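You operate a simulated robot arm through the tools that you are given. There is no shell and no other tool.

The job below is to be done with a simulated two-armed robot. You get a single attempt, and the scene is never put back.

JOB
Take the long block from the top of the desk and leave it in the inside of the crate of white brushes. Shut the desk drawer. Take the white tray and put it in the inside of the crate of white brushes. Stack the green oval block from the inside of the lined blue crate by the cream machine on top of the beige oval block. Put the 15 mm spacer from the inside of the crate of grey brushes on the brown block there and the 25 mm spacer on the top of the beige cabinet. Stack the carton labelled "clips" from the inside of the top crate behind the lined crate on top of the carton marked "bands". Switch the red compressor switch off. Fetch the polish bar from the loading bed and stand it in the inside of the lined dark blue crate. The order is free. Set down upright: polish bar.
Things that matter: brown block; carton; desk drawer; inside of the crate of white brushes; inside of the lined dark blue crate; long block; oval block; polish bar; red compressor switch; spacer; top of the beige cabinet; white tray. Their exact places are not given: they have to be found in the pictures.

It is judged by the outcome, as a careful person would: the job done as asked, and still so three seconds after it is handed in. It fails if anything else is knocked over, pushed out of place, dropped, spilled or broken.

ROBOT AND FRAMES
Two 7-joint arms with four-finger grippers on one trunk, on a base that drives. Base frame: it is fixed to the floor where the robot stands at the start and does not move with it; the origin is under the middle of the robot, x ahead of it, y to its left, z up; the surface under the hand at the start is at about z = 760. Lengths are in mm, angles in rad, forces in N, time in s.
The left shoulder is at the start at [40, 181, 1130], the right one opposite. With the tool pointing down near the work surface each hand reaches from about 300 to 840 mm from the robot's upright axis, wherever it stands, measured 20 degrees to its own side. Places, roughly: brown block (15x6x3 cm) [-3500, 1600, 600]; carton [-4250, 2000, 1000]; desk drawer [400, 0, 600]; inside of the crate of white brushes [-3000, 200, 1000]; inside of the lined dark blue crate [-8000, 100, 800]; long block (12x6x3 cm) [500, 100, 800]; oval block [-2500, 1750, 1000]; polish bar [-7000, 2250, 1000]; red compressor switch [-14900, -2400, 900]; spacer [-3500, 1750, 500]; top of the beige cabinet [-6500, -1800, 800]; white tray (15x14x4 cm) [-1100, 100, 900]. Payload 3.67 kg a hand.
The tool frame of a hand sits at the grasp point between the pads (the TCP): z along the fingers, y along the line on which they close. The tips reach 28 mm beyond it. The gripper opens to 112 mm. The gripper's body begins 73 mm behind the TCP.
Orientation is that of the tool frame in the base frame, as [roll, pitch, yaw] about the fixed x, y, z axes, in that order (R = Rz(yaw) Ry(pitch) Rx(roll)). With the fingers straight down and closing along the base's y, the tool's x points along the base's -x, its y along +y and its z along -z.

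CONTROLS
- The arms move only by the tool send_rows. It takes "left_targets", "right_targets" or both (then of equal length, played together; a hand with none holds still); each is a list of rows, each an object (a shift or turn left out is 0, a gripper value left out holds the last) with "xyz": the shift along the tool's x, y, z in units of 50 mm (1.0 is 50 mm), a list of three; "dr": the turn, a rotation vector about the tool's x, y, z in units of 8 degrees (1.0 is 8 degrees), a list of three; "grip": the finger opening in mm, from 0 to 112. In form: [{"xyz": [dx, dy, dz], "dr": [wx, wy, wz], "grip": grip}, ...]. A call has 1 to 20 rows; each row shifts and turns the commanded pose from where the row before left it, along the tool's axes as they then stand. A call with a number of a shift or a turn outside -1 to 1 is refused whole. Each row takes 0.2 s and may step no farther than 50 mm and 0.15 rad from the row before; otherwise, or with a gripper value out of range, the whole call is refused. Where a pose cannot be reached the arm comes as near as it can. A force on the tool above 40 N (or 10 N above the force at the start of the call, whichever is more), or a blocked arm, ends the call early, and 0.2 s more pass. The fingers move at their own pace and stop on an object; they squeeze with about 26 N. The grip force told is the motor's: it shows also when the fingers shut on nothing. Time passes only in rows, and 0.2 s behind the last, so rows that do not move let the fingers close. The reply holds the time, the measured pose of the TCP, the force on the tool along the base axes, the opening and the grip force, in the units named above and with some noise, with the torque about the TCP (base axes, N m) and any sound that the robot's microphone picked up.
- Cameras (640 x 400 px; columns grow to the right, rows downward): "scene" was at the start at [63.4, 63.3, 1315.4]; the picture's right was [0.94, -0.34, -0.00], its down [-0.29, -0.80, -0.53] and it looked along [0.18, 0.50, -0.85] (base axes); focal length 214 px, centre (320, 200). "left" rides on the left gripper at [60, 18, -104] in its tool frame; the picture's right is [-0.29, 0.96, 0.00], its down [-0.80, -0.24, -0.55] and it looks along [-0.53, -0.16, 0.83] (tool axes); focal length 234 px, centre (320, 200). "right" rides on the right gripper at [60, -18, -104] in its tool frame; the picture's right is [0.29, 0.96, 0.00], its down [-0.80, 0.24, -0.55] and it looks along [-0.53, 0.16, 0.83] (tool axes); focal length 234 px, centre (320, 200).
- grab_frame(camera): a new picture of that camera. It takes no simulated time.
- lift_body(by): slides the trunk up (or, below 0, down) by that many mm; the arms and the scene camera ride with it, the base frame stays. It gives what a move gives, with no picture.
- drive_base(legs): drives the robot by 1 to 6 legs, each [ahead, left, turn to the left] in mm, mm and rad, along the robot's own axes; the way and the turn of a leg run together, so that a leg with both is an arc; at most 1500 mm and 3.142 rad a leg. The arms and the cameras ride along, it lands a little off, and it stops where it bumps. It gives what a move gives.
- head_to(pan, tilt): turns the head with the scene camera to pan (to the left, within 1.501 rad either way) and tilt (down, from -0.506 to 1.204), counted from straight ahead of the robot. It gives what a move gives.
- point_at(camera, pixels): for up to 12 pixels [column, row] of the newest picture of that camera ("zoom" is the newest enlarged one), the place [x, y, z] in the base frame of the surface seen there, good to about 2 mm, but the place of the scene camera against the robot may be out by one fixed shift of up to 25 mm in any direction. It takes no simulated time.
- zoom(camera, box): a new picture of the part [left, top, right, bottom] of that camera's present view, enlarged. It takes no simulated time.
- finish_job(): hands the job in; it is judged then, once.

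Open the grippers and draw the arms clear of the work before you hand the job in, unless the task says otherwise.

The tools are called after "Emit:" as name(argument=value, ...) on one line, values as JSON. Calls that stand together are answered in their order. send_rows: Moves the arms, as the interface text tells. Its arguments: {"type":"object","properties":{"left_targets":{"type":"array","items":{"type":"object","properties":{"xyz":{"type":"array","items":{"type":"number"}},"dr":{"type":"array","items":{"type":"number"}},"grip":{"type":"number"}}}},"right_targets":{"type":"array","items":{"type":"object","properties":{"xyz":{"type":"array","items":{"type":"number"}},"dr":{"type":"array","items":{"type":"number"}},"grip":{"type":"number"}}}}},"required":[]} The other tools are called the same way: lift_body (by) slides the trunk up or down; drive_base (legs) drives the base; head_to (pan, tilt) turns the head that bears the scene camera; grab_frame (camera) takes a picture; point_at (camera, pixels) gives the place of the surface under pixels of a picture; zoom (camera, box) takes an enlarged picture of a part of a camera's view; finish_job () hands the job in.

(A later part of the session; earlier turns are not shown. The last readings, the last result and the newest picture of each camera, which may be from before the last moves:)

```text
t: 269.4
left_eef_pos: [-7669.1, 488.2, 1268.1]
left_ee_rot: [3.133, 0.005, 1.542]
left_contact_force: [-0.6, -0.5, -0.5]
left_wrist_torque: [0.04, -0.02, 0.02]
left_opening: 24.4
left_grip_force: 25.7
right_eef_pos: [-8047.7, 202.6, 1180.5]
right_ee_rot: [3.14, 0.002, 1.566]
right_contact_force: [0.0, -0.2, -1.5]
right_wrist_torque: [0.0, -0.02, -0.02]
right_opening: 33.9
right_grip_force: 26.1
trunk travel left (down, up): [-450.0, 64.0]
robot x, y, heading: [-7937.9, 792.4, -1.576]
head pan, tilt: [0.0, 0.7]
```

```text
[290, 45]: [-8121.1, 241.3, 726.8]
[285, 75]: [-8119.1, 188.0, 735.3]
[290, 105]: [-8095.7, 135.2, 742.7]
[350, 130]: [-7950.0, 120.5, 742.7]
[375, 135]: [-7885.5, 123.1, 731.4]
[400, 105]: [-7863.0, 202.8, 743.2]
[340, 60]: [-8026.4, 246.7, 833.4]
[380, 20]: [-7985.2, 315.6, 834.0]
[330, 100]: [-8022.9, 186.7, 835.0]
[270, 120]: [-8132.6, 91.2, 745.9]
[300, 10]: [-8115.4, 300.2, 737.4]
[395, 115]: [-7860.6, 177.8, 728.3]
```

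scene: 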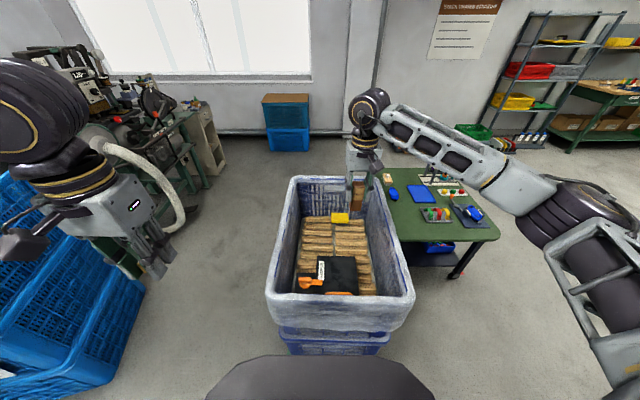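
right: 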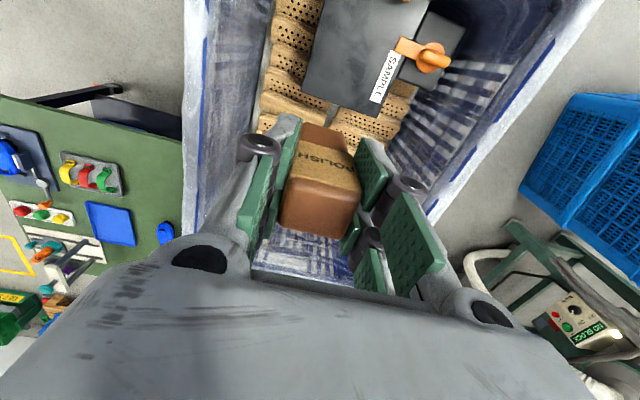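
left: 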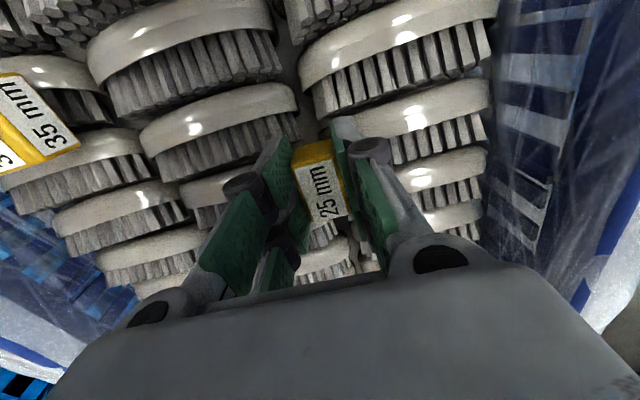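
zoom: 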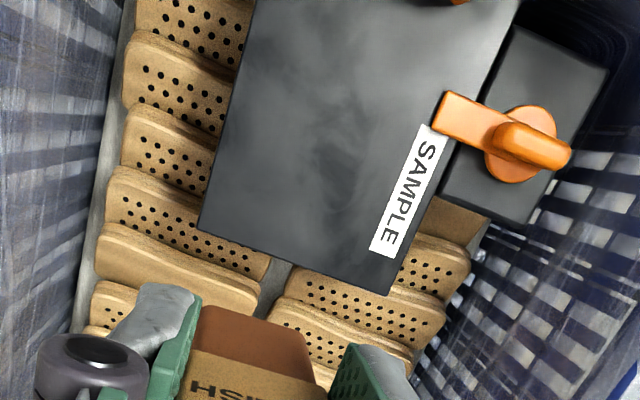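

I sample the height profile of the brush rows and of the SAMPLE box to judge where the bar can stand.

Emit:
point_at(camera="scene", pixels=[[351, 222], [351, 225], [351, 228], [351, 231], [351, 234], [351, 237], [351, 240], [351, 243], [351, 246], [351, 249], [351, 252], [340, 222]])

Emit:
point_at(camera="scene", pixels=[[318, 262], [355, 260], [330, 275], [345, 285], [358, 292], [322, 290], [340, 217], [340, 215], [325, 217], [300, 285], [340, 270], [352, 275]])

```text
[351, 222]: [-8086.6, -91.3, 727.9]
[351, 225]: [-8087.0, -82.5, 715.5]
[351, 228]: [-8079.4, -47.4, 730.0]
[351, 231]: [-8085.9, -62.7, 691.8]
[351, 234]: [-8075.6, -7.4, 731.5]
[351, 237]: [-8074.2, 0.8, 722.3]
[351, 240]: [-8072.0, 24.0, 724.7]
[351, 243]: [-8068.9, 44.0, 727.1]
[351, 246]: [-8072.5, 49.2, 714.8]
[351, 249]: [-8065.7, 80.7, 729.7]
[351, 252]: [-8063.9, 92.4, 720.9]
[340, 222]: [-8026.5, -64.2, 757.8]
```

```text
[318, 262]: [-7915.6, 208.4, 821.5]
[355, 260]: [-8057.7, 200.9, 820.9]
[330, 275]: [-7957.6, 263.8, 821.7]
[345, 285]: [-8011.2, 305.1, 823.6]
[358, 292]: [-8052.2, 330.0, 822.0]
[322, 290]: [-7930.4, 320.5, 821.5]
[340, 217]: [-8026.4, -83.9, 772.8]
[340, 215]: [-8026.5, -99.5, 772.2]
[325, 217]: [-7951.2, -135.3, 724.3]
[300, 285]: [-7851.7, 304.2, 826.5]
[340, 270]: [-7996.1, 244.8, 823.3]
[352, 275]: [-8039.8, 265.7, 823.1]
```

Brush faces slope about 7° and are stepped, while the SAMPLE box in the crate has a flat level top at z≈834, still 10 cm below the rim. I will stand the bar there, at (−7985,250), and go above it.

Emit:
send_rows(right_targets=[{"xyz": [0.47, 0.63, 0]}, {"xyz": [0.47, 0.63, 0]}, {"xyz": [0, 0, 0.9]}, {"xyz": [0, 0, 0.9]}, {"xyz": [0, 0, 0.9]}, {"xyz": [0, 0, 0.9]}, {"xyz": [0, 0, 0.9]}, {"xyz": [0, 0, 0.5]}, {}])

Emit:
grab_frame(camera="right")

Emit:
grab_frame(camera="scene")

Emit:
zoom(camera="scene", box=[280, 195, 400, 305])

```text
t: 271.4
left_eef_pos: [-7669.4, 488.5, 1268.3]
left_ee_rot: [3.137, 0.007, 1.544]
left_contact_force: [-1.2, 0.3, -0.8]
left_wrist_torque: [-0.01, -0.01, 0.03]
left_opening: 24.5
left_grip_force: 25.5
right_eef_pos: [-7984.7, 246.8, 932.5]
right_ee_rot: [-3.14, 0.004, 1.566]
right_contact_force: [0.1, 0.5, -1.6]
right_wrist_torque: [0.01, 0.0, -0.02]
right_opening: 33.5
right_grip_force: 25.6
trunk travel left (down, up): [-450.0, 64.0]
robot x, y, heading: [-7937.1, 794.8, -1.58]
head pan, tilt: [0.0, 0.7]
```

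```text
taken
```

right: 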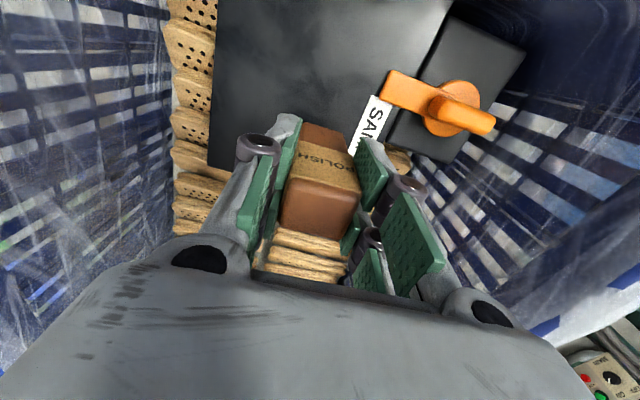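

```text
taken
```

scene: 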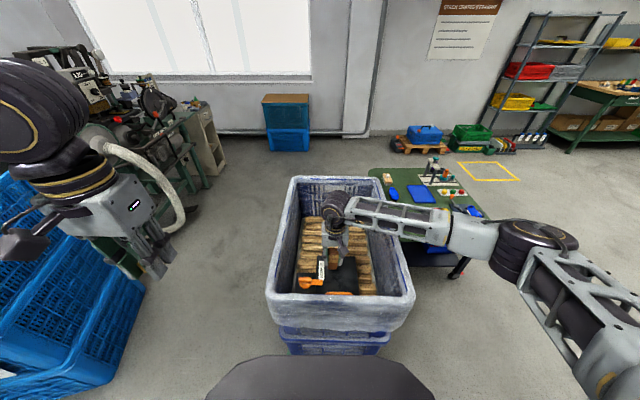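

```text
3.64 times, centred on (340, 250) of scene
```

zoom: 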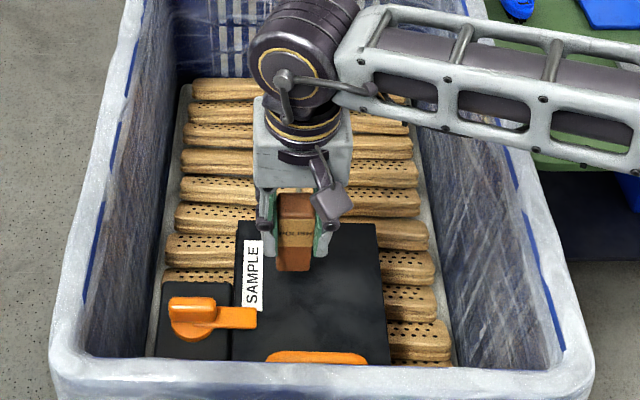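

The bar is over the box; I shift 18 mm toward its middle and lower in small steps to contact near z≈908.

Emit:
send_rows(right_targets=[{"xyz": [0.36, 0, 0]}, {"xyz": [0, 0, 0.3]}, {"xyz": [0, 0, 0.1]}, {}])

```text
t: 272.4
left_eef_pos: [-7668.7, 488.7, 1267.7]
left_ee_rot: [3.136, 0.008, 1.544]
left_contact_force: [-0.7, 0.2, -1.1]
left_wrist_torque: [0.01, 0.05, -0.04]
left_opening: 24.5
left_grip_force: 26.1
right_eef_pos: [-7982.4, 266.4, 912.0]
right_ee_rot: [-3.141, 0.004, 1.566]
right_contact_force: [-1.2, -0.1, -1.2]
right_wrist_torque: [0.01, 0.0, 0.02]
right_opening: 33.7
right_grip_force: 25.9
trunk travel left (down, up): [-450.0, 64.0]
robot x, y, heading: [-7939.6, 792.4, -1.575]
head pan, tilt: [0.0, 0.7]
```

Emit:
send_rows(right_targets=[{"xyz": [0, 0, 0.05]}, {"xyz": [0, 0, 0.03]}, {}])

```text
t: 273.2
left_eef_pos: [-7669.8, 489.7, 1268.0]
left_ee_rot: [3.138, 0.006, 1.543]
left_contact_force: [-0.2, -0.3, 0.1]
left_wrist_torque: [-0.04, -0.01, 0.02]
left_opening: 24.3
left_grip_force: 25.9
right_eef_pos: [-7983.5, 267.1, 910.0]
right_ee_rot: [-3.141, 0.007, 1.566]
right_contact_force: [-2.6, -1.2, 20.3]
right_wrist_torque: [0.21, 0.19, 0.01]
right_opening: 33.9
right_grip_force: 26.0
trunk travel left (down, up): [-450.0, 64.0]
robot x, y, heading: [-7936.8, 789.9, -1.573]
head pan, tilt: [0.0, 0.7]
```

Contact (20 N). I relieve 1.5 mm, open slowly and lift straight up.

Emit:
send_rows(right_targets=[{"xyz": [0, 0, -0.03]}, {}, {"grip": 38}, {"grip": 48}, {"grip": 60}, {}, {"xyz": [0, 0, -0.3]}, {"xyz": [0, 0, -0.7]}, {"xyz": [0, 0, -0.9]}, {"xyz": [0, 0, -0.9]}, {"xyz": [0, 0, -0.9]}, {"xyz": [0, 0, -0.9]}, {"xyz": [0, 0, -0.9]}])

Emit:
grab_frame(camera="scene")

Emit:
zoom(camera="scene", box=[280, 195, 400, 305])

```text
t: 276.0
left_eef_pos: [-7669.0, 488.8, 1269.2]
left_ee_rot: [3.135, 0.008, 1.543]
left_contact_force: [0.0, 0.5, -1.0]
left_wrist_torque: [0.01, 0.02, 0.0]
left_opening: 24.5
left_grip_force: 26.0
right_eef_pos: [-7983.8, 266.8, 1185.4]
right_ee_rot: [3.141, 0.002, 1.566]
right_contact_force: [0.1, 0.4, 0.8]
right_wrist_torque: [0.0, -0.01, 0.01]
right_opening: 60.1
right_grip_force: 0.0
trunk travel left (down, up): [-450.0, 64.0]
robot x, y, heading: [-7939.4, 795.0, -1.575]
head pan, tilt: [0.0, 0.7]
```

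```text
taken
```

scene: 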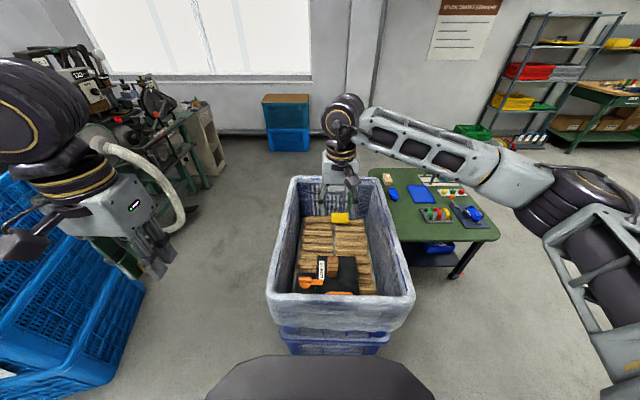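

```text
3.64 times, centred on (340, 250) of scene
```

zoom: 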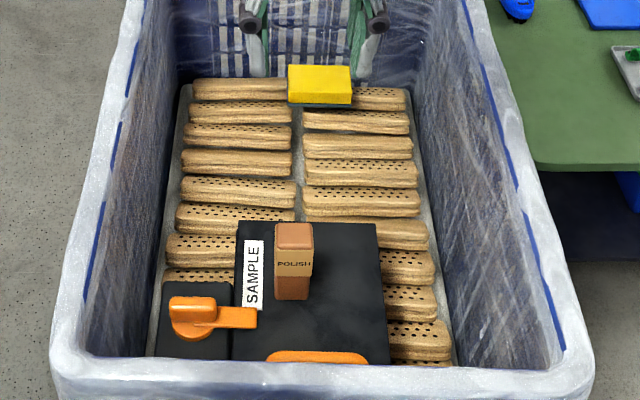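

The polish bar stands upright in the crate. Now I look for the beige cabinet: something beige is at (205,140) near the wall.

Emit:
head_to(pan=0.5, tilt=0.35)

Emit:
grab_frame(camera="scene")

Emit:
zoom(camera="scene", box=[220, 80, 480, 240])

```text
t: 277.0
left_eef_pos: [-7669.4, 487.9, 1268.5]
left_ee_rot: [3.135, 0.004, 1.544]
left_contact_force: [1.1, 0.1, -0.3]
left_wrist_torque: [-0.02, 0.01, -0.01]
left_opening: 24.6
left_grip_force: 26.1
right_eef_pos: [-7984.4, 266.2, 1183.4]
right_ee_rot: [3.14, 0.005, 1.566]
right_contact_force: [0.8, 0.1, 0.2]
right_wrist_torque: [0.0, 0.0, 0.0]
right_opening: 60.0
right_grip_force: 0.0
trunk travel left (down, up): [-450.0, 64.0]
robot x, y, heading: [-7937.2, 799.0, -1.579]
head pan, tilt: [0.499, 0.351]
```

```text
taken
```

scene: 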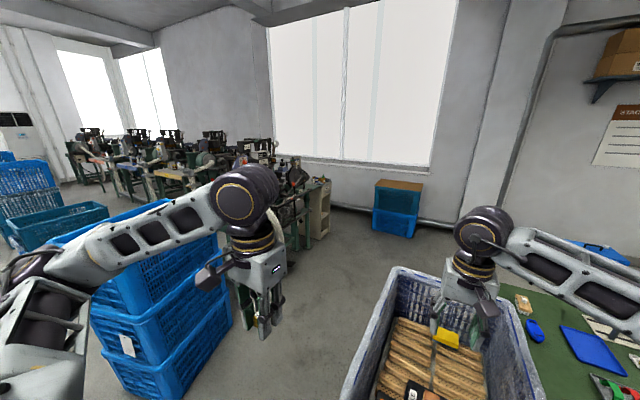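

```text
2.46 times, centred on (350, 160) of scene
```

zoom: 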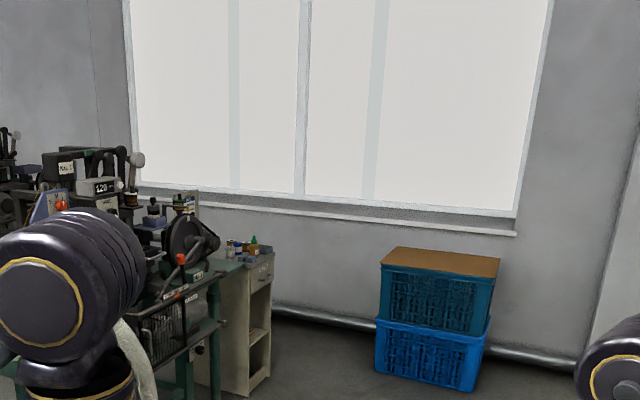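

The beige cabinet stands at about (318,205), beside the machine near the window. I measure it and the free floor around it.

Emit:
point_at(camera="scene", pixels=[[322, 186], [327, 188], [312, 184], [318, 182], [328, 230], [312, 240], [310, 225], [375, 215], [340, 250], [415, 215], [300, 250], [260, 320]])

Emit:
zoom(camera="scene", box=[270, 140, 370, 260])

```text
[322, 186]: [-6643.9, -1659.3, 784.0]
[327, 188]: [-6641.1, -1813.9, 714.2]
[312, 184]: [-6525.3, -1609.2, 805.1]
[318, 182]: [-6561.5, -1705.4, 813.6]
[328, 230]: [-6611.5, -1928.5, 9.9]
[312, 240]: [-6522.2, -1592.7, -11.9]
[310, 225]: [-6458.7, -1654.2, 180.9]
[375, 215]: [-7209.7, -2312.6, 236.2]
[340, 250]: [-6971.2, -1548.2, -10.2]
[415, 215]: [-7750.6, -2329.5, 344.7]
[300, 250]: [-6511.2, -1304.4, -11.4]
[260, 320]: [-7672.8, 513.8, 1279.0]
```

```text
3.33 times, centred on (320, 200) of scene
```

zoom: 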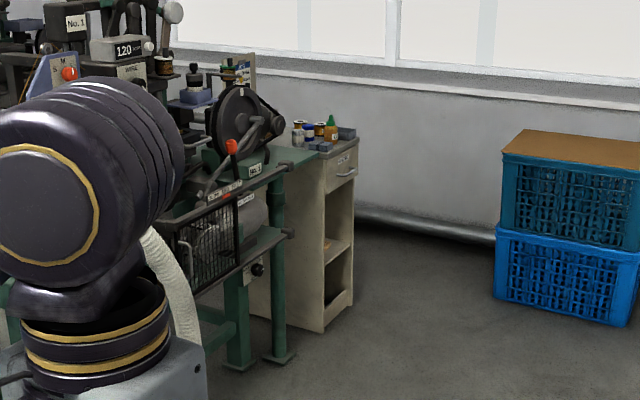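

The cabinet's front face is at x≈−6645, y −1590…−1930, top z≈815. I move left to x≈−7260 to enter the corridor and look ahead.

Emit:
send_rows(right_targets=[{"xyz": [0.8, 0, -0.5]}, {"xyz": [0.8, 0, -0.5]}, {"xyz": [0.8, 0, 0]}, {"xyz": [0.4, -0.4, 0]}])

Emit:
drive_base(legs=[[-60, 0, 0.008], [0, 690, 0]])

Emit:
head_to(pan=0.15, tilt=0.5)

Emit:
grab_frame(camera="scene")

```text
t: 278.0
left_eef_pos: [-7670.8, 489.6, 1269.1]
left_ee_rot: [3.136, 0.006, 1.541]
left_contact_force: [0.2, 0.0, -0.5]
left_wrist_torque: [0.01, -0.03, 0.02]
left_opening: 24.4
left_grip_force: 26.0
right_eef_pos: [-8004.7, 408.6, 1235.4]
right_ee_rot: [3.139, 0.003, 1.565]
right_contact_force: [-0.4, 1.3, -0.1]
right_wrist_torque: [0.01, 0.0, 0.02]
right_opening: 60.2
right_grip_force: 0.1
trunk travel left (down, up): [-450.0, 64.0]
robot x, y, heading: [-7937.7, 790.6, -1.571]
head pan, tilt: [0.499, 0.351]
```

```text
t: 282.4
left_eef_pos: [-6972.3, 560.0, 1268.9]
left_ee_rot: [3.137, 0.005, 1.559]
left_contact_force: [0.4, -1.0, -1.1]
left_wrist_torque: [0.03, 0.01, -0.01]
left_opening: 24.6
left_grip_force: 26.2
right_eef_pos: [-7305.1, 471.8, 1234.3]
right_ee_rot: [3.139, 0.003, 1.582]
right_contact_force: [-0.2, -0.7, -0.2]
right_wrist_torque: [0.0, -0.01, 0.02]
right_opening: 60.1
right_grip_force: 0.1
trunk travel left (down, up): [-450.0, 64.0]
robot x, y, heading: [-7243.9, 859.2, -1.562]
head pan, tilt: [0.499, 0.351]
```

```text
t: 283.3
left_eef_pos: [-6972.6, 560.4, 1267.3]
left_ee_rot: [3.137, 0.005, 1.56]
left_contact_force: [-0.2, 0.1, -0.4]
left_wrist_torque: [0.01, 0.03, 0.0]
left_opening: 24.5
left_grip_force: 26.0
right_eef_pos: [-7305.1, 472.7, 1235.9]
right_ee_rot: [3.141, 0.003, 1.584]
right_contact_force: [0.1, -0.1, -0.1]
right_wrist_torque: [-0.01, -0.01, 0.02]
right_opening: 60.1
right_grip_force: 0.0
trunk travel left (down, up): [-450.0, 64.0]
robot x, y, heading: [-7244.8, 859.8, -1.563]
head pan, tilt: [0.15, 0.499]
```

```text
taken
```

scene: 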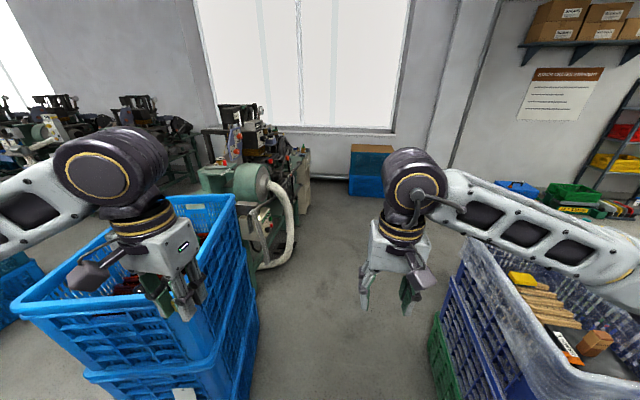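

I measure the corridor's edges: hose (292,240), left stack (250,260), right crate edge (440,300).

Emit:
point_at(camera="scene", pixels=[[293, 240], [288, 265], [255, 300], [235, 200], [262, 185], [303, 200], [305, 155], [440, 320], [460, 245], [310, 210], [285, 180], [350, 190]])

```text
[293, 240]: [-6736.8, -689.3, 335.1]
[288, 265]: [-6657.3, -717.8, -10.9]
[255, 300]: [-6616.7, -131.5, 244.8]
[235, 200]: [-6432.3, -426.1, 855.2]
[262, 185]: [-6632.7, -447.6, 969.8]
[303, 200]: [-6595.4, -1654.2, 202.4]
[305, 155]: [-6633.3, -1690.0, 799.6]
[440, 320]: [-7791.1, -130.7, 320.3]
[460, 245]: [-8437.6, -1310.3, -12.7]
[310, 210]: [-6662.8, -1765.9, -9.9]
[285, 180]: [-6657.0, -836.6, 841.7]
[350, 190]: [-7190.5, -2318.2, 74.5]
```

The corridor is about 1050 mm wide (x −7790…−6740). I drive 2650 mm ahead along x≈−7250 and then turn left to face the cabinet.

Emit:
drive_base(legs=[[1350, 0, -0.008], [1300, 0, 0]])

Emit:
head_to(pan=1.2, tilt=0.6)

Emit:
grab_frame(camera="scene")

```text
t: 296.5
left_eef_pos: [-7024.9, -2081.7, 1266.5]
left_ee_rot: [3.136, 0.007, 1.509]
left_contact_force: [-1.2, -0.4, 0.0]
left_wrist_torque: [0.0, 0.0, 0.02]
left_opening: 24.3
left_grip_force: 26.0
right_eef_pos: [-7363.8, -2153.4, 1234.0]
right_ee_rot: [-3.141, 0.004, 1.535]
right_contact_force: [-0.1, -0.1, 0.2]
right_wrist_torque: [-0.02, 0.0, 0.01]
right_opening: 59.9
right_grip_force: 0.0
trunk travel left (down, up): [-450.0, 64.0]
robot x, y, heading: [-7285.4, -1765.8, -1.605]
head pan, tilt: [0.15, 0.499]
```

```text
t: 297.8
left_eef_pos: [-7025.2, -2082.5, 1267.1]
left_ee_rot: [3.137, 0.005, 1.51]
left_contact_force: [0.5, -0.4, -0.6]
left_wrist_torque: [0.02, 0.01, 0.01]
left_opening: 24.4
left_grip_force: 25.7
right_eef_pos: [-7363.0, -2155.1, 1235.3]
right_ee_rot: [3.139, 0.003, 1.536]
right_contact_force: [0.2, 0.1, 0.0]
right_wrist_torque: [0.0, -0.01, 0.04]
right_opening: 60.0
right_grip_force: 0.1
trunk travel left (down, up): [-450.0, 64.0]
robot x, y, heading: [-7284.1, -1767.7, -1.615]
head pan, tilt: [1.201, 0.6]
```

```text
taken
```

scene: 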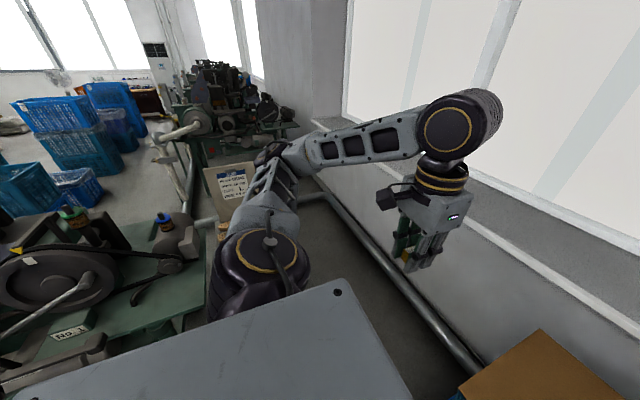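

The arms have room. I turn left to face the cabinet (heading 0).

Emit:
drive_base(legs=[[0, 0, 1.605]])

Emit:
head_to(pan=0.0, tilt=0.6)

Emit:
grab_frame(camera="scene")

```text
t: 302.5
left_eef_pos: [-6976.0, -1501.4, 1267.6]
left_ee_rot: [3.137, 0.004, 3.106]
left_contact_force: [-0.2, 0.4, -0.6]
left_wrist_torque: [0.0, 0.02, 0.0]
left_opening: 24.2
left_grip_force: 26.5
right_eef_pos: [-6896.8, -1837.4, 1235.2]
right_ee_rot: [3.139, 0.003, 3.132]
right_contact_force: [0.4, -0.3, 0.2]
right_wrist_torque: [-0.02, 0.01, 0.0]
right_opening: 59.9
right_grip_force: 0.0
trunk travel left (down, up): [-450.0, 64.0]
robot x, y, heading: [-7283.0, -1769.3, -0.009]
head pan, tilt: [1.201, 0.6]
```

```text
t: 303.9
left_eef_pos: [-6975.2, -1502.2, 1267.4]
left_ee_rot: [3.136, 0.009, 3.106]
left_contact_force: [-0.2, 0.2, 0.2]
left_wrist_torque: [-0.02, -0.01, 0.0]
left_opening: 24.2
left_grip_force: 26.5
right_eef_pos: [-6896.9, -1837.6, 1236.0]
right_ee_rot: [-3.141, 0.004, 3.131]
right_contact_force: [-0.7, 0.2, -0.3]
right_wrist_torque: [0.01, -0.03, -0.01]
right_opening: 59.8
right_grip_force: 0.0
trunk travel left (down, up): [-450.0, 64.0]
robot x, y, heading: [-7283.3, -1766.0, -0.016]
head pan, tilt: [0.0, 0.6]
```

```text
taken
```

scene: 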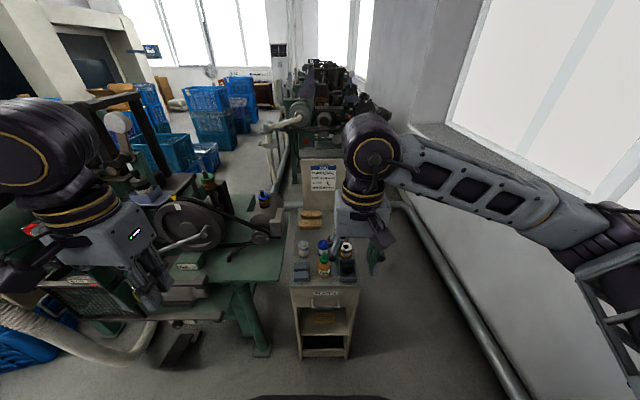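

The cabinet is straight ahead at (320,290) with bottles on its front part. I zoom on its top to choose a free spot.

Emit:
zoom(camera="scene", box=[265, 190, 385, 330])

Emit:
grab_frame(camera="right")

Emit:
point_at(camera="scene", pixels=[[292, 285], [358, 280], [310, 225], [345, 225], [302, 245], [318, 235], [312, 218], [302, 268], [335, 283], [320, 310], [296, 215], [350, 262]])

```text
2.86 times, centred on (325, 260) of scene
```

zoom: 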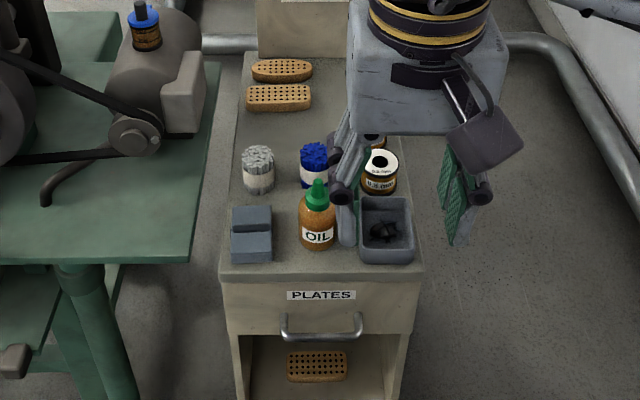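

```text
taken
```

right: 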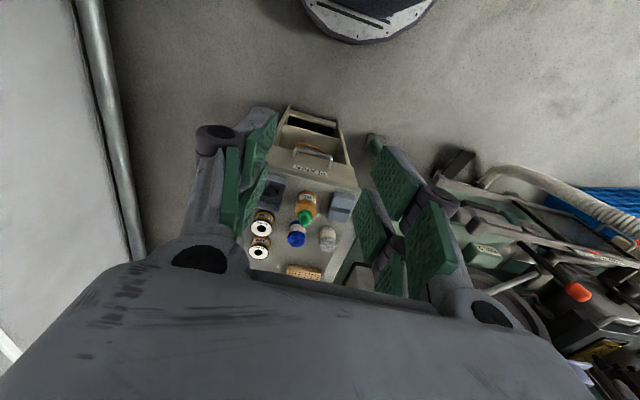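

```text
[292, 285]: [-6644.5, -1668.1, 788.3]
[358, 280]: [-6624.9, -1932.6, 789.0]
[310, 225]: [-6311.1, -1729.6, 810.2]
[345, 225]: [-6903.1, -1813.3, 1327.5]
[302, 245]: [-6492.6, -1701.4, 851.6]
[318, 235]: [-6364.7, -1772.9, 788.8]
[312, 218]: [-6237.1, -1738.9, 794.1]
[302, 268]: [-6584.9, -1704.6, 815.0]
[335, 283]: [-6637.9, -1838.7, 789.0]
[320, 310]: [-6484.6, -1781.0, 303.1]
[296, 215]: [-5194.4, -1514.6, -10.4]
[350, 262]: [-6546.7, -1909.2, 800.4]
```

The top (z≈800) has bottles in front, two wooden blocks at the back, and free room between them near x≈−6400. I move the right hand out of the way for a full view.

Emit:
send_rows(right_targets=[{"xyz": [0.5, -0.7, -0.3]}, {"xyz": [0.5, -0.7, -0.3]}, {"xyz": [0, -0.7, 0]}, {"xyz": [0, -0.7, 0]}])

Emit:
drive_base(legs=[[180, 0, 0.01]])

Emit:
grab_frame(camera="scene")

Emit:
zoom(camera="scene", box=[265, 190, 385, 330])

```text
t: 304.9
left_eef_pos: [-6977.7, -1503.9, 1268.0]
left_ee_rot: [3.134, 0.006, 3.106]
left_contact_force: [-0.7, -0.4, -0.6]
left_wrist_torque: [0.01, -0.04, 0.02]
left_opening: 24.4
left_grip_force: 26.4
right_eef_pos: [-6949.2, -1978.7, 1264.7]
right_ee_rot: [3.14, 0.002, 3.134]
right_contact_force: [0.0, -0.2, -0.1]
right_wrist_torque: [0.04, -0.02, 0.01]
right_opening: 59.8
right_grip_force: 0.1
trunk travel left (down, up): [-450.0, 64.0]
robot x, y, heading: [-7277.4, -1768.4, -0.006]
head pan, tilt: [0.0, 0.6]
```

```text
t: 306.4
left_eef_pos: [-6803.6, -1499.1, 1268.7]
left_ee_rot: [3.135, 0.01, 3.12]
left_contact_force: [-0.8, 0.0, 0.7]
left_wrist_torque: [0.01, 0.02, 0.0]
left_opening: 24.3
left_grip_force: 26.0
right_eef_pos: [-6769.3, -1971.8, 1266.0]
right_ee_rot: [3.141, 0.007, -3.139]
right_contact_force: [-0.4, -0.1, -0.8]
right_wrist_torque: [0.0, 0.0, 0.01]
right_opening: 60.3
right_grip_force: 0.0
trunk travel left (down, up): [-450.0, 64.0]
robot x, y, heading: [-7106.5, -1770.3, 0.001]
head pan, tilt: [0.0, 0.6]
```

```text
taken
```

scene: 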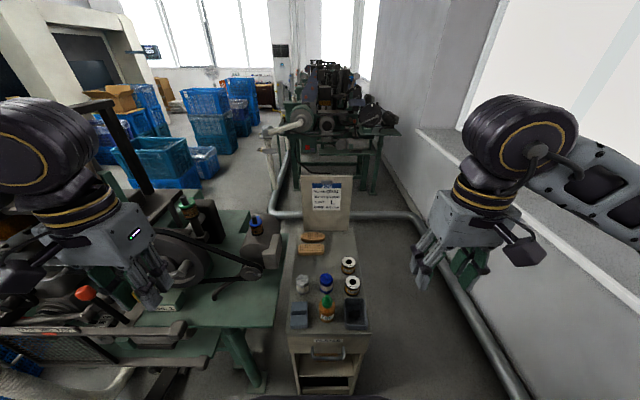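

```text
2.86 times, centred on (325, 260) of scene
```

zoom: 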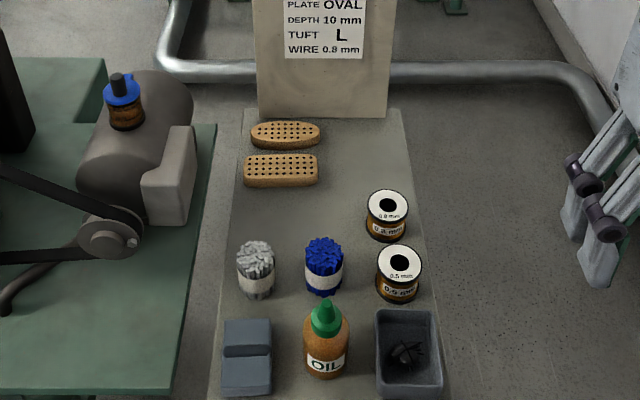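

Free spots are around zoom (300,212) and (365,150). I read their positions.

Emit:
point_at(camera="zoom", pixels=[[300, 212], [360, 150], [350, 190], [330, 215], [280, 185], [320, 185], [385, 190], [323, 238], [256, 240], [390, 125], [245, 120], [400, 140]])

```text
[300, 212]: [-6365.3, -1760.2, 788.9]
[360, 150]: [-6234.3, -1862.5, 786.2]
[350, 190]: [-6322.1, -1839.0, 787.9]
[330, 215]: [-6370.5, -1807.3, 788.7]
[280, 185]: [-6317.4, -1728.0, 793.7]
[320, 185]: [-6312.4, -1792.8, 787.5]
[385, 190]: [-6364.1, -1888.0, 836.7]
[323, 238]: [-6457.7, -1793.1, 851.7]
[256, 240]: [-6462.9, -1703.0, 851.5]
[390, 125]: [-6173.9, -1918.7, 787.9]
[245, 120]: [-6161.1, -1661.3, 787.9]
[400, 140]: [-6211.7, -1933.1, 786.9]
```

I retract the right hand a bit more, drive 140 mm closer, and carry the left hand (25 mm spacer) over the free spot near (−6325,−1825).

Emit:
send_rows(right_targets=[{"xyz": [0.8, 0, 0]}, {"xyz": [0.8, 0, 0]}, {"xyz": [0.8, 0, 0]}])

Emit:
drive_base(legs=[[140, 0, 0]])

Emit:
send_rows(left_targets=[{"xyz": [-0.66, -0.65, 0]}, {"xyz": [-0.66, -0.65, 0]}, {"xyz": [-0.66, -0.65, 0]}, {"xyz": [-0.66, -0.65, 0]}, {"xyz": [-0.66, -0.65, 0]}, {"xyz": [-0.66, -0.65, 0]}, {"xyz": [-0.66, -0.65, 0]}, {"xyz": [-0.66, -0.65, 0]}, {"xyz": [-0.66, -0.65, 0]}])

Emit:
grab_frame(camera="left")

Emit:
grab_frame(camera="scene")

```text
t: 307.2
left_eef_pos: [-6799.9, -1497.8, 1268.3]
left_ee_rot: [3.136, 0.006, 3.12]
left_contact_force: [-0.2, 0.0, -0.2]
left_wrist_torque: [-0.01, 0.01, 0.0]
left_opening: 24.2
left_grip_force: 26.6
right_eef_pos: [-6840.8, -1960.1, 1296.4]
right_ee_rot: [-3.141, -0.002, -3.14]
right_contact_force: [0.4, 1.1, 0.6]
right_wrist_torque: [-0.04, 0.03, 0.01]
right_opening: 60.1
right_grip_force: 0.1
right hand out of reach, approached as far as the arm can: row 2, 3
trunk travel left (down, up): [-450.0, 64.0]
robot x, y, heading: [-7105.2, -1766.4, 0.001]
head pan, tilt: [0.0, 0.6]
```

```text
t: 308.5
left_eef_pos: [-6665.6, -1497.4, 1268.6]
left_ee_rot: [3.137, 0.01, 3.12]
left_contact_force: [-0.5, -0.6, -0.6]
left_wrist_torque: [0.01, -0.03, 0.02]
left_opening: 24.5
left_grip_force: 26.3
right_eef_pos: [-6706.9, -1959.2, 1297.6]
right_ee_rot: [3.14, 0.001, -3.137]
right_contact_force: [0.3, -0.4, 0.5]
right_wrist_torque: [0.02, 0.0, 0.03]
right_opening: 59.9
right_grip_force: 0.0
trunk travel left (down, up): [-450.0, 64.0]
robot x, y, heading: [-6963.7, -1768.0, -0.001]
head pan, tilt: [0.0, 0.6]
```

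```text
t: 310.5
left_eef_pos: [-6370.0, -1800.6, 1268.8]
left_ee_rot: [3.133, 0.006, 3.121]
left_contact_force: [-0.2, -0.4, 0.0]
left_wrist_torque: [0.01, -0.01, -0.02]
left_opening: 24.4
left_grip_force: 25.8
right_eef_pos: [-6703.5, -1962.6, 1296.8]
right_ee_rot: [3.139, 0.001, -3.136]
right_contact_force: [-0.3, -0.5, -0.4]
right_wrist_torque: [0.04, 0.01, 0.01]
right_opening: 60.0
right_grip_force: 0.0
trunk travel left (down, up): [-450.0, 64.0]
robot x, y, heading: [-6967.9, -1770.4, 0.005]
head pan, tilt: [0.0, 0.6]
```

```text
taken
```

left: 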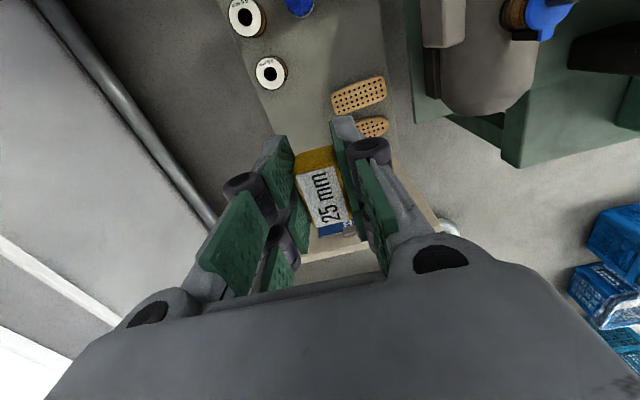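

```text
taken
```

scene: 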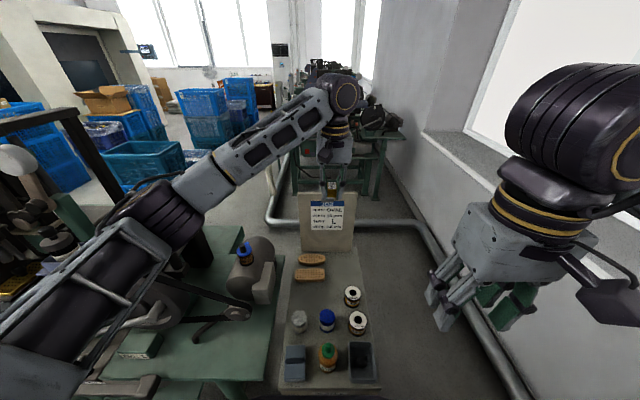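

I read the cabinet top from the left wrist camera: the spool at (270,72), wooden blocks at (358,95), and free surface between.

Emit:
point_at(camera="left", pixels=[[310, 60], [310, 90], [305, 120], [270, 72], [285, 80], [335, 105], [332, 85], [360, 125], [300, 105], [272, 110], [390, 160], [320, 40]])

```text
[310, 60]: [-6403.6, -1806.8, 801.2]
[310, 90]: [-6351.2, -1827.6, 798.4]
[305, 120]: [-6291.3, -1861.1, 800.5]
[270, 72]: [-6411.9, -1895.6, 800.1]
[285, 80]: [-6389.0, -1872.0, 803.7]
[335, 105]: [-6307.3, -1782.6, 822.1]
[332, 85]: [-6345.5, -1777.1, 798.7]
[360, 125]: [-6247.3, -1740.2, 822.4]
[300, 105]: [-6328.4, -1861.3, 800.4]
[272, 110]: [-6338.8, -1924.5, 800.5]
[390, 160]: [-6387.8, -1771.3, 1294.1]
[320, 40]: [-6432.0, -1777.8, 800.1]
```

The top is at z 800; a clear spot is (−6310,−1850). I move over it and descend halfway, checking the elbow.

Emit:
send_rows(left_targets=[{"xyz": [-0.61, -0.49, 0]}, {"xyz": [-0.61, -0.49, 0]}, {"xyz": [0, 0, 0.9]}, {"xyz": [0, 0, 0.9]}, {"xyz": [0, 0, 0.9]}, {"xyz": [0, 0, 0.9]}, {"xyz": [0, 0, 0.9]}])

Emit:
grab_frame(camera="scene")

Emit:
head_to(pan=0.7, tilt=0.7)

Emit:
grab_frame(camera="scene")

```text
t: 312.1
left_eef_pos: [-6313.9, -1845.6, 1042.4]
left_ee_rot: [3.139, 0.007, 3.121]
left_contact_force: [1.1, 0.4, 0.5]
left_wrist_torque: [0.01, 0.02, -0.04]
left_opening: 24.4
left_grip_force: 26.6
right_eef_pos: [-6703.7, -1959.8, 1295.6]
right_ee_rot: [3.141, -0.001, -3.138]
right_contact_force: [0.2, -0.8, -0.2]
right_wrist_torque: [-0.01, 0.0, 0.01]
right_opening: 60.0
right_grip_force: 0.0
trunk travel left (down, up): [-450.0, 64.0]
robot x, y, heading: [-6966.6, -1771.7, 0.004]
head pan, tilt: [0.0, 0.6]
```

```text
taken
```

scene: 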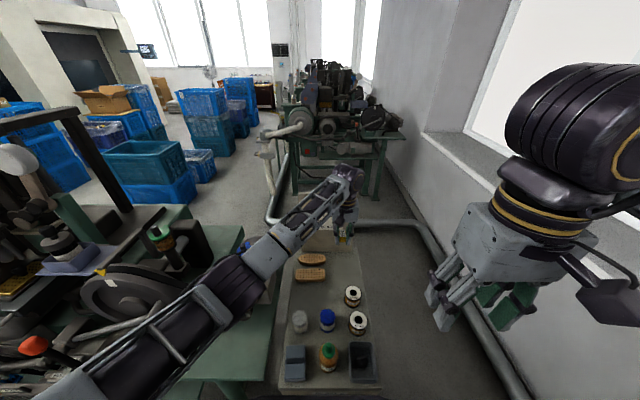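

```text
t: 313.2
left_eef_pos: [-6314.5, -1844.5, 1043.1]
left_ee_rot: [3.138, 0.005, 3.121]
left_contact_force: [0.7, 0.1, -0.5]
left_wrist_torque: [-0.02, 0.01, -0.02]
left_opening: 24.4
left_grip_force: 25.6
right_eef_pos: [-6704.6, -1959.7, 1297.7]
right_ee_rot: [-3.141, 0.001, -3.137]
right_contact_force: [0.1, 0.2, -0.6]
right_wrist_torque: [-0.02, 0.0, 0.0]
right_opening: 60.1
right_grip_force: 0.0
trunk travel left (down, up): [-450.0, 64.0]
robot x, y, heading: [-6966.4, -1767.5, 0.003]
head pan, tilt: [0.7, 0.7]
```

```text
taken
```

scene: 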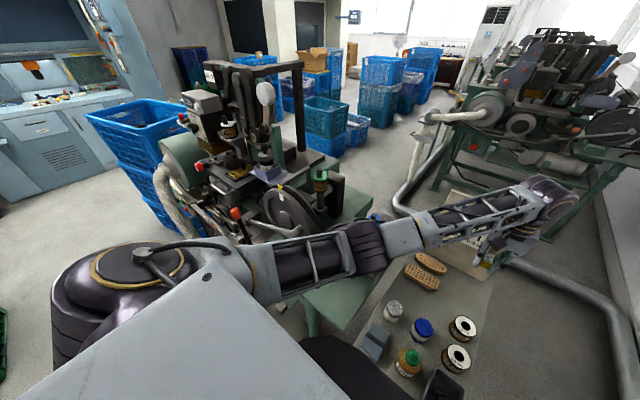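

I check the heights of the machine parts next to the upper arm/elbow: wheel (290,200), green bottle (320,180), arm (340,255).

Emit:
point_at(camera="scene", pixels=[[290, 195], [320, 178], [365, 235], [320, 258], [255, 275], [345, 225], [376, 217], [310, 230], [430, 230], [395, 310], [440, 215], [240, 215]])

```text
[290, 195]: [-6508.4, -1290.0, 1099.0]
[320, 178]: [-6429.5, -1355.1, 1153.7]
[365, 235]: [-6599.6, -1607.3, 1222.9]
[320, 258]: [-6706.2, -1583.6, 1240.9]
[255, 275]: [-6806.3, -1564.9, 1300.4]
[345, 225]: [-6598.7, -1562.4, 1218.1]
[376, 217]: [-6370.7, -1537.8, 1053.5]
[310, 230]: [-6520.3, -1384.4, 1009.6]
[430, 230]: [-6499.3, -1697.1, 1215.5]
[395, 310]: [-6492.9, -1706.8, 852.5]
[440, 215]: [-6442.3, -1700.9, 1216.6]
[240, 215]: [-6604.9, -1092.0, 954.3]
```

The elbow (z≈1220, y≈−1600) is clear of the taller machine parts (y>−1400). I continue descending to z≈860.

Emit:
send_rows(left_targets=[{"xyz": [0, 0, 0.9]}, {"xyz": [0, 0, 0.9]}, {"xyz": [0, 0, 0.9]}, {"xyz": [0, 0, 0.9]}])

Emit:
grab_frame(camera="scene")

Emit:
grab_frame(camera="left")

```text
t: 314.2
left_eef_pos: [-6312.3, -1843.5, 864.1]
left_ee_rot: [3.135, 0.007, 3.118]
left_contact_force: [1.3, 0.0, -0.4]
left_wrist_torque: [0.03, 0.03, 0.04]
left_opening: 24.1
left_grip_force: 25.6
right_eef_pos: [-6705.4, -1960.7, 1296.5]
right_ee_rot: [3.141, 0.0, -3.138]
right_contact_force: [-0.7, 0.7, 0.5]
right_wrist_torque: [0.03, 0.04, -0.02]
right_opening: 59.8
right_grip_force: 0.1
trunk travel left (down, up): [-450.0, 64.0]
robot x, y, heading: [-6965.8, -1770.3, 0.003]
head pan, tilt: [0.7, 0.7]
```

```text
taken
```

scene: 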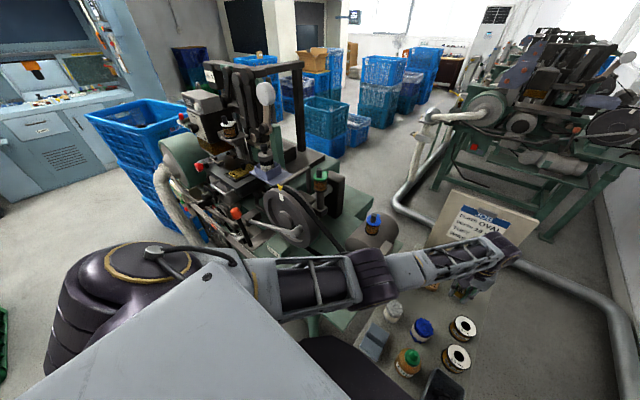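

```text
taken
```

left: 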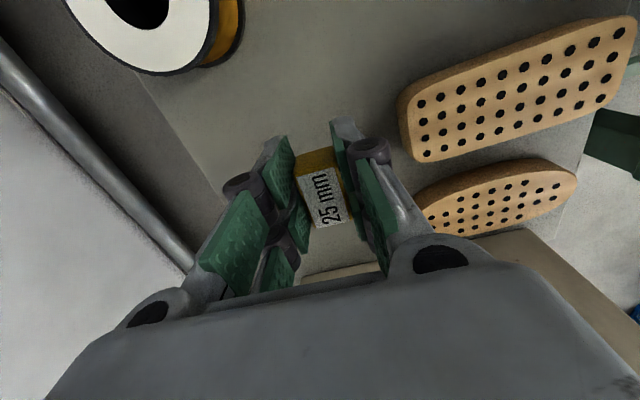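

The spot beneath is clear. I lower further in small steps to contact near z≈829.

Emit:
send_rows(left_targets=[{"xyz": [0, 0, 0.4]}, {"xyz": [0, 0, 0.16]}, {"xyz": [0, 0, 0.06]}, {}])

```text
t: 315.2
left_eef_pos: [-6309.4, -1843.0, 831.9]
left_ee_rot: [3.132, 0.006, 3.124]
left_contact_force: [0.3, -0.8, -0.3]
left_wrist_torque: [0.01, 0.01, -0.01]
left_opening: 24.5
left_grip_force: 25.9
right_eef_pos: [-6704.8, -1960.1, 1297.3]
right_ee_rot: [3.141, 0.0, -3.138]
right_contact_force: [-0.3, 0.3, -0.2]
right_wrist_torque: [0.03, -0.03, 0.0]
right_opening: 60.1
right_grip_force: 0.1
trunk travel left (down, up): [-450.0, 64.0]
robot x, y, heading: [-6971.3, -1770.3, 0.003]
head pan, tilt: [0.7, 0.7]
```

Emit:
send_rows(left_targets=[{"xyz": [0, 0, 0.03]}, {"xyz": [0, 0, 0.03]}, {}])

```text
t: 316.0
left_eef_pos: [-6307.6, -1838.8, 830.4]
left_ee_rot: [3.133, 0.009, 3.129]
left_contact_force: [0.4, 0.8, -0.4]
left_wrist_torque: [-0.04, 0.01, 0.01]
left_opening: 24.5
left_grip_force: 25.8
right_eef_pos: [-6705.0, -1959.7, 1297.2]
right_ee_rot: [3.141, 0.0, -3.138]
right_contact_force: [0.2, 0.1, -1.0]
right_wrist_torque: [-0.01, -0.01, 0.0]
right_opening: 59.9
right_grip_force: 0.1
trunk travel left (down, up): [-450.0, 64.0]
robot x, y, heading: [-6969.0, -1770.7, 0.003]
head pan, tilt: [0.7, 0.7]
```

The hand drifted sideways a few mm while lowering; I check for elbow contact before continuing.

Emit:
grab_frame(camera="scene")

Emit:
zoom(camera="scene", box=[230, 180, 520, 380])

Emit:
point_at(camera="scene", pixels=[[375, 255], [345, 255], [372, 218], [350, 245], [330, 320], [380, 300], [375, 330], [330, 270]])

```text
taken
```

scene: 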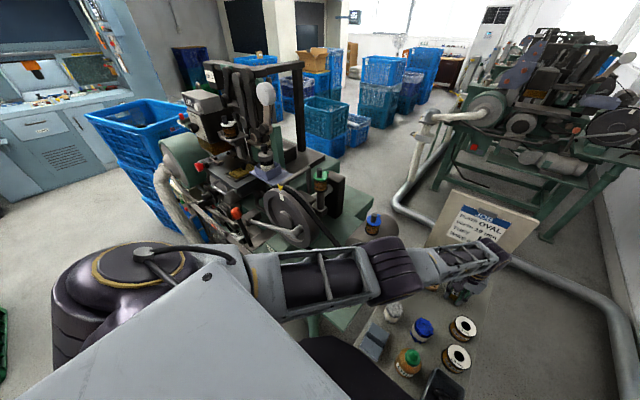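

```text
2.00 times, centred on (375, 280) of scene
```

zoom: 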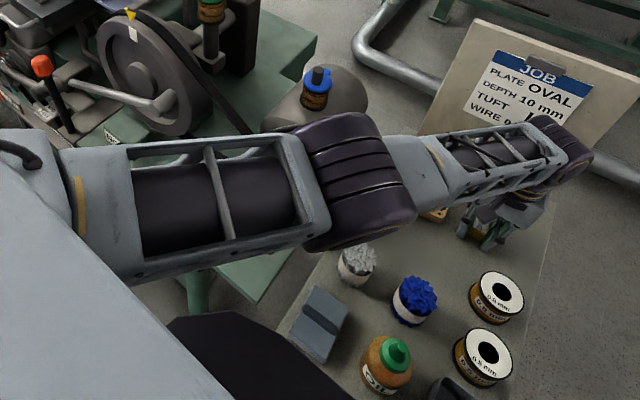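

```text
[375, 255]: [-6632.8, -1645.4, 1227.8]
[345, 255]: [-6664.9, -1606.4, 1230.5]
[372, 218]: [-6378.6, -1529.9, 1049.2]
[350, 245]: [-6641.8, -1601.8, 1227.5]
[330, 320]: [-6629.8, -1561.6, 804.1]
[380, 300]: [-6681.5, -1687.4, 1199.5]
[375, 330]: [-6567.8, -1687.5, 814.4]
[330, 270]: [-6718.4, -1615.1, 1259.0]
```

No contact anywhere; the elbow is high and clear. I continue in 1.5 mm steps.

Emit:
send_rows(left_targets=[{"xyz": [0, 0, 0.03]}, {"xyz": [0, 0, 0.03]}, {}])

```text
t: 316.8
left_eef_pos: [-6308.0, -1839.4, 827.2]
left_ee_rot: [3.134, 0.013, 3.127]
left_contact_force: [1.0, -1.7, 8.1]
left_wrist_torque: [-0.07, 0.03, 0.0]
left_opening: 24.6
left_grip_force: 25.9
right_eef_pos: [-6705.6, -1962.1, 1297.5]
right_ee_rot: [3.141, -0.001, -3.138]
right_contact_force: [-0.2, -0.4, 0.1]
right_wrist_torque: [0.0, 0.04, -0.02]
right_opening: 60.0
right_grip_force: 0.0
trunk travel left (down, up): [-450.0, 64.0]
robot x, y, heading: [-6966.5, -1767.7, 0.006]
head pan, tilt: [0.7, 0.7]
```

Contact (8 N) at z≈827. I open the left fingers and rise.

Emit:
send_rows(left_targets=[{"grip": 32}, {"grip": 44}, {"grip": 46}, {}, {"xyz": [0, 0, -0.4]}, {"xyz": [0, 0, -0.8]}, {"xyz": [0, 0, -0.9]}, {"xyz": [0, 0, -0.9]}, {"xyz": [0, 0, -0.9]}, {"xyz": [0, 0, -0.9]}, {"xyz": [0, 0, -0.9]}, {"xyz": [0, 0, -0.9]}, {"xyz": [0, 0, -0.9]}, {"xyz": [0, 0, -0.9]}])

Emit:
head_to(pan=0.0, tilt=0.6)

Emit:
grab_frame(camera="left")

Emit:
zoom(camera="scene", box=[255, 220, 395, 390])

```text
t: 319.8
left_eef_pos: [-6313.4, -1847.8, 1247.9]
left_ee_rot: [3.136, 0.005, 3.122]
left_contact_force: [0.4, -0.6, 0.8]
left_wrist_torque: [0.0, 0.0, -0.02]
left_opening: 46.1
left_grip_force: 0.1
right_eef_pos: [-6705.5, -1961.2, 1297.7]
right_ee_rot: [3.141, 0.002, -3.138]
right_contact_force: [-0.4, 0.0, 0.2]
right_wrist_torque: [-0.01, 0.0, 0.0]
right_opening: 60.1
right_grip_force: 0.1
trunk travel left (down, up): [-450.0, 64.0]
robot x, y, heading: [-6970.4, -1770.7, 0.005]
head pan, tilt: [0.7, 0.7]
```

```text
t: 320.9
left_eef_pos: [-6313.4, -1848.4, 1247.6]
left_ee_rot: [3.135, 0.006, 3.122]
left_contact_force: [-0.2, 0.7, -0.3]
left_wrist_torque: [0.02, 0.02, -0.04]
left_opening: 45.9
left_grip_force: 0.1
right_eef_pos: [-6704.1, -1960.6, 1298.3]
right_ee_rot: [3.141, 0.001, -3.138]
right_contact_force: [-1.1, -0.3, -0.5]
right_wrist_torque: [-0.01, -0.03, -0.02]
right_opening: 60.1
right_grip_force: 0.1
trunk travel left (down, up): [-450.0, 64.0]
robot x, y, heading: [-6967.3, -1766.3, 0.003]
head pan, tilt: [0.0, 0.6]
```

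```text
taken
```

left: 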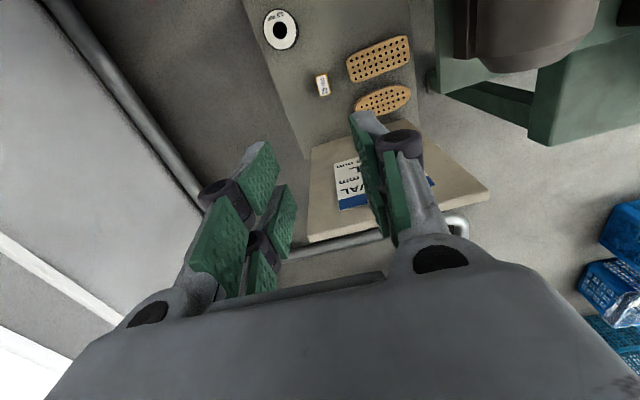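

```text
2.35 times, centred on (325, 305) of scene
```

zoom: 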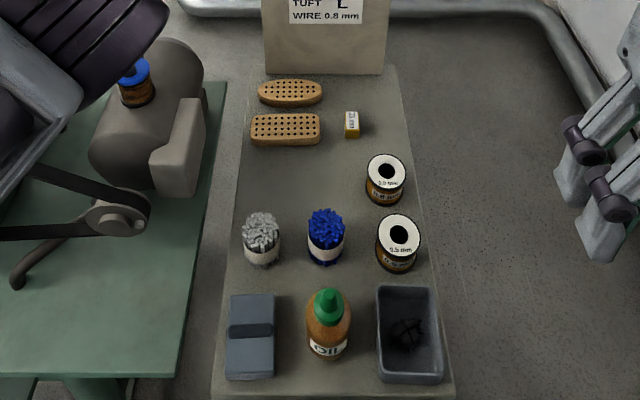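

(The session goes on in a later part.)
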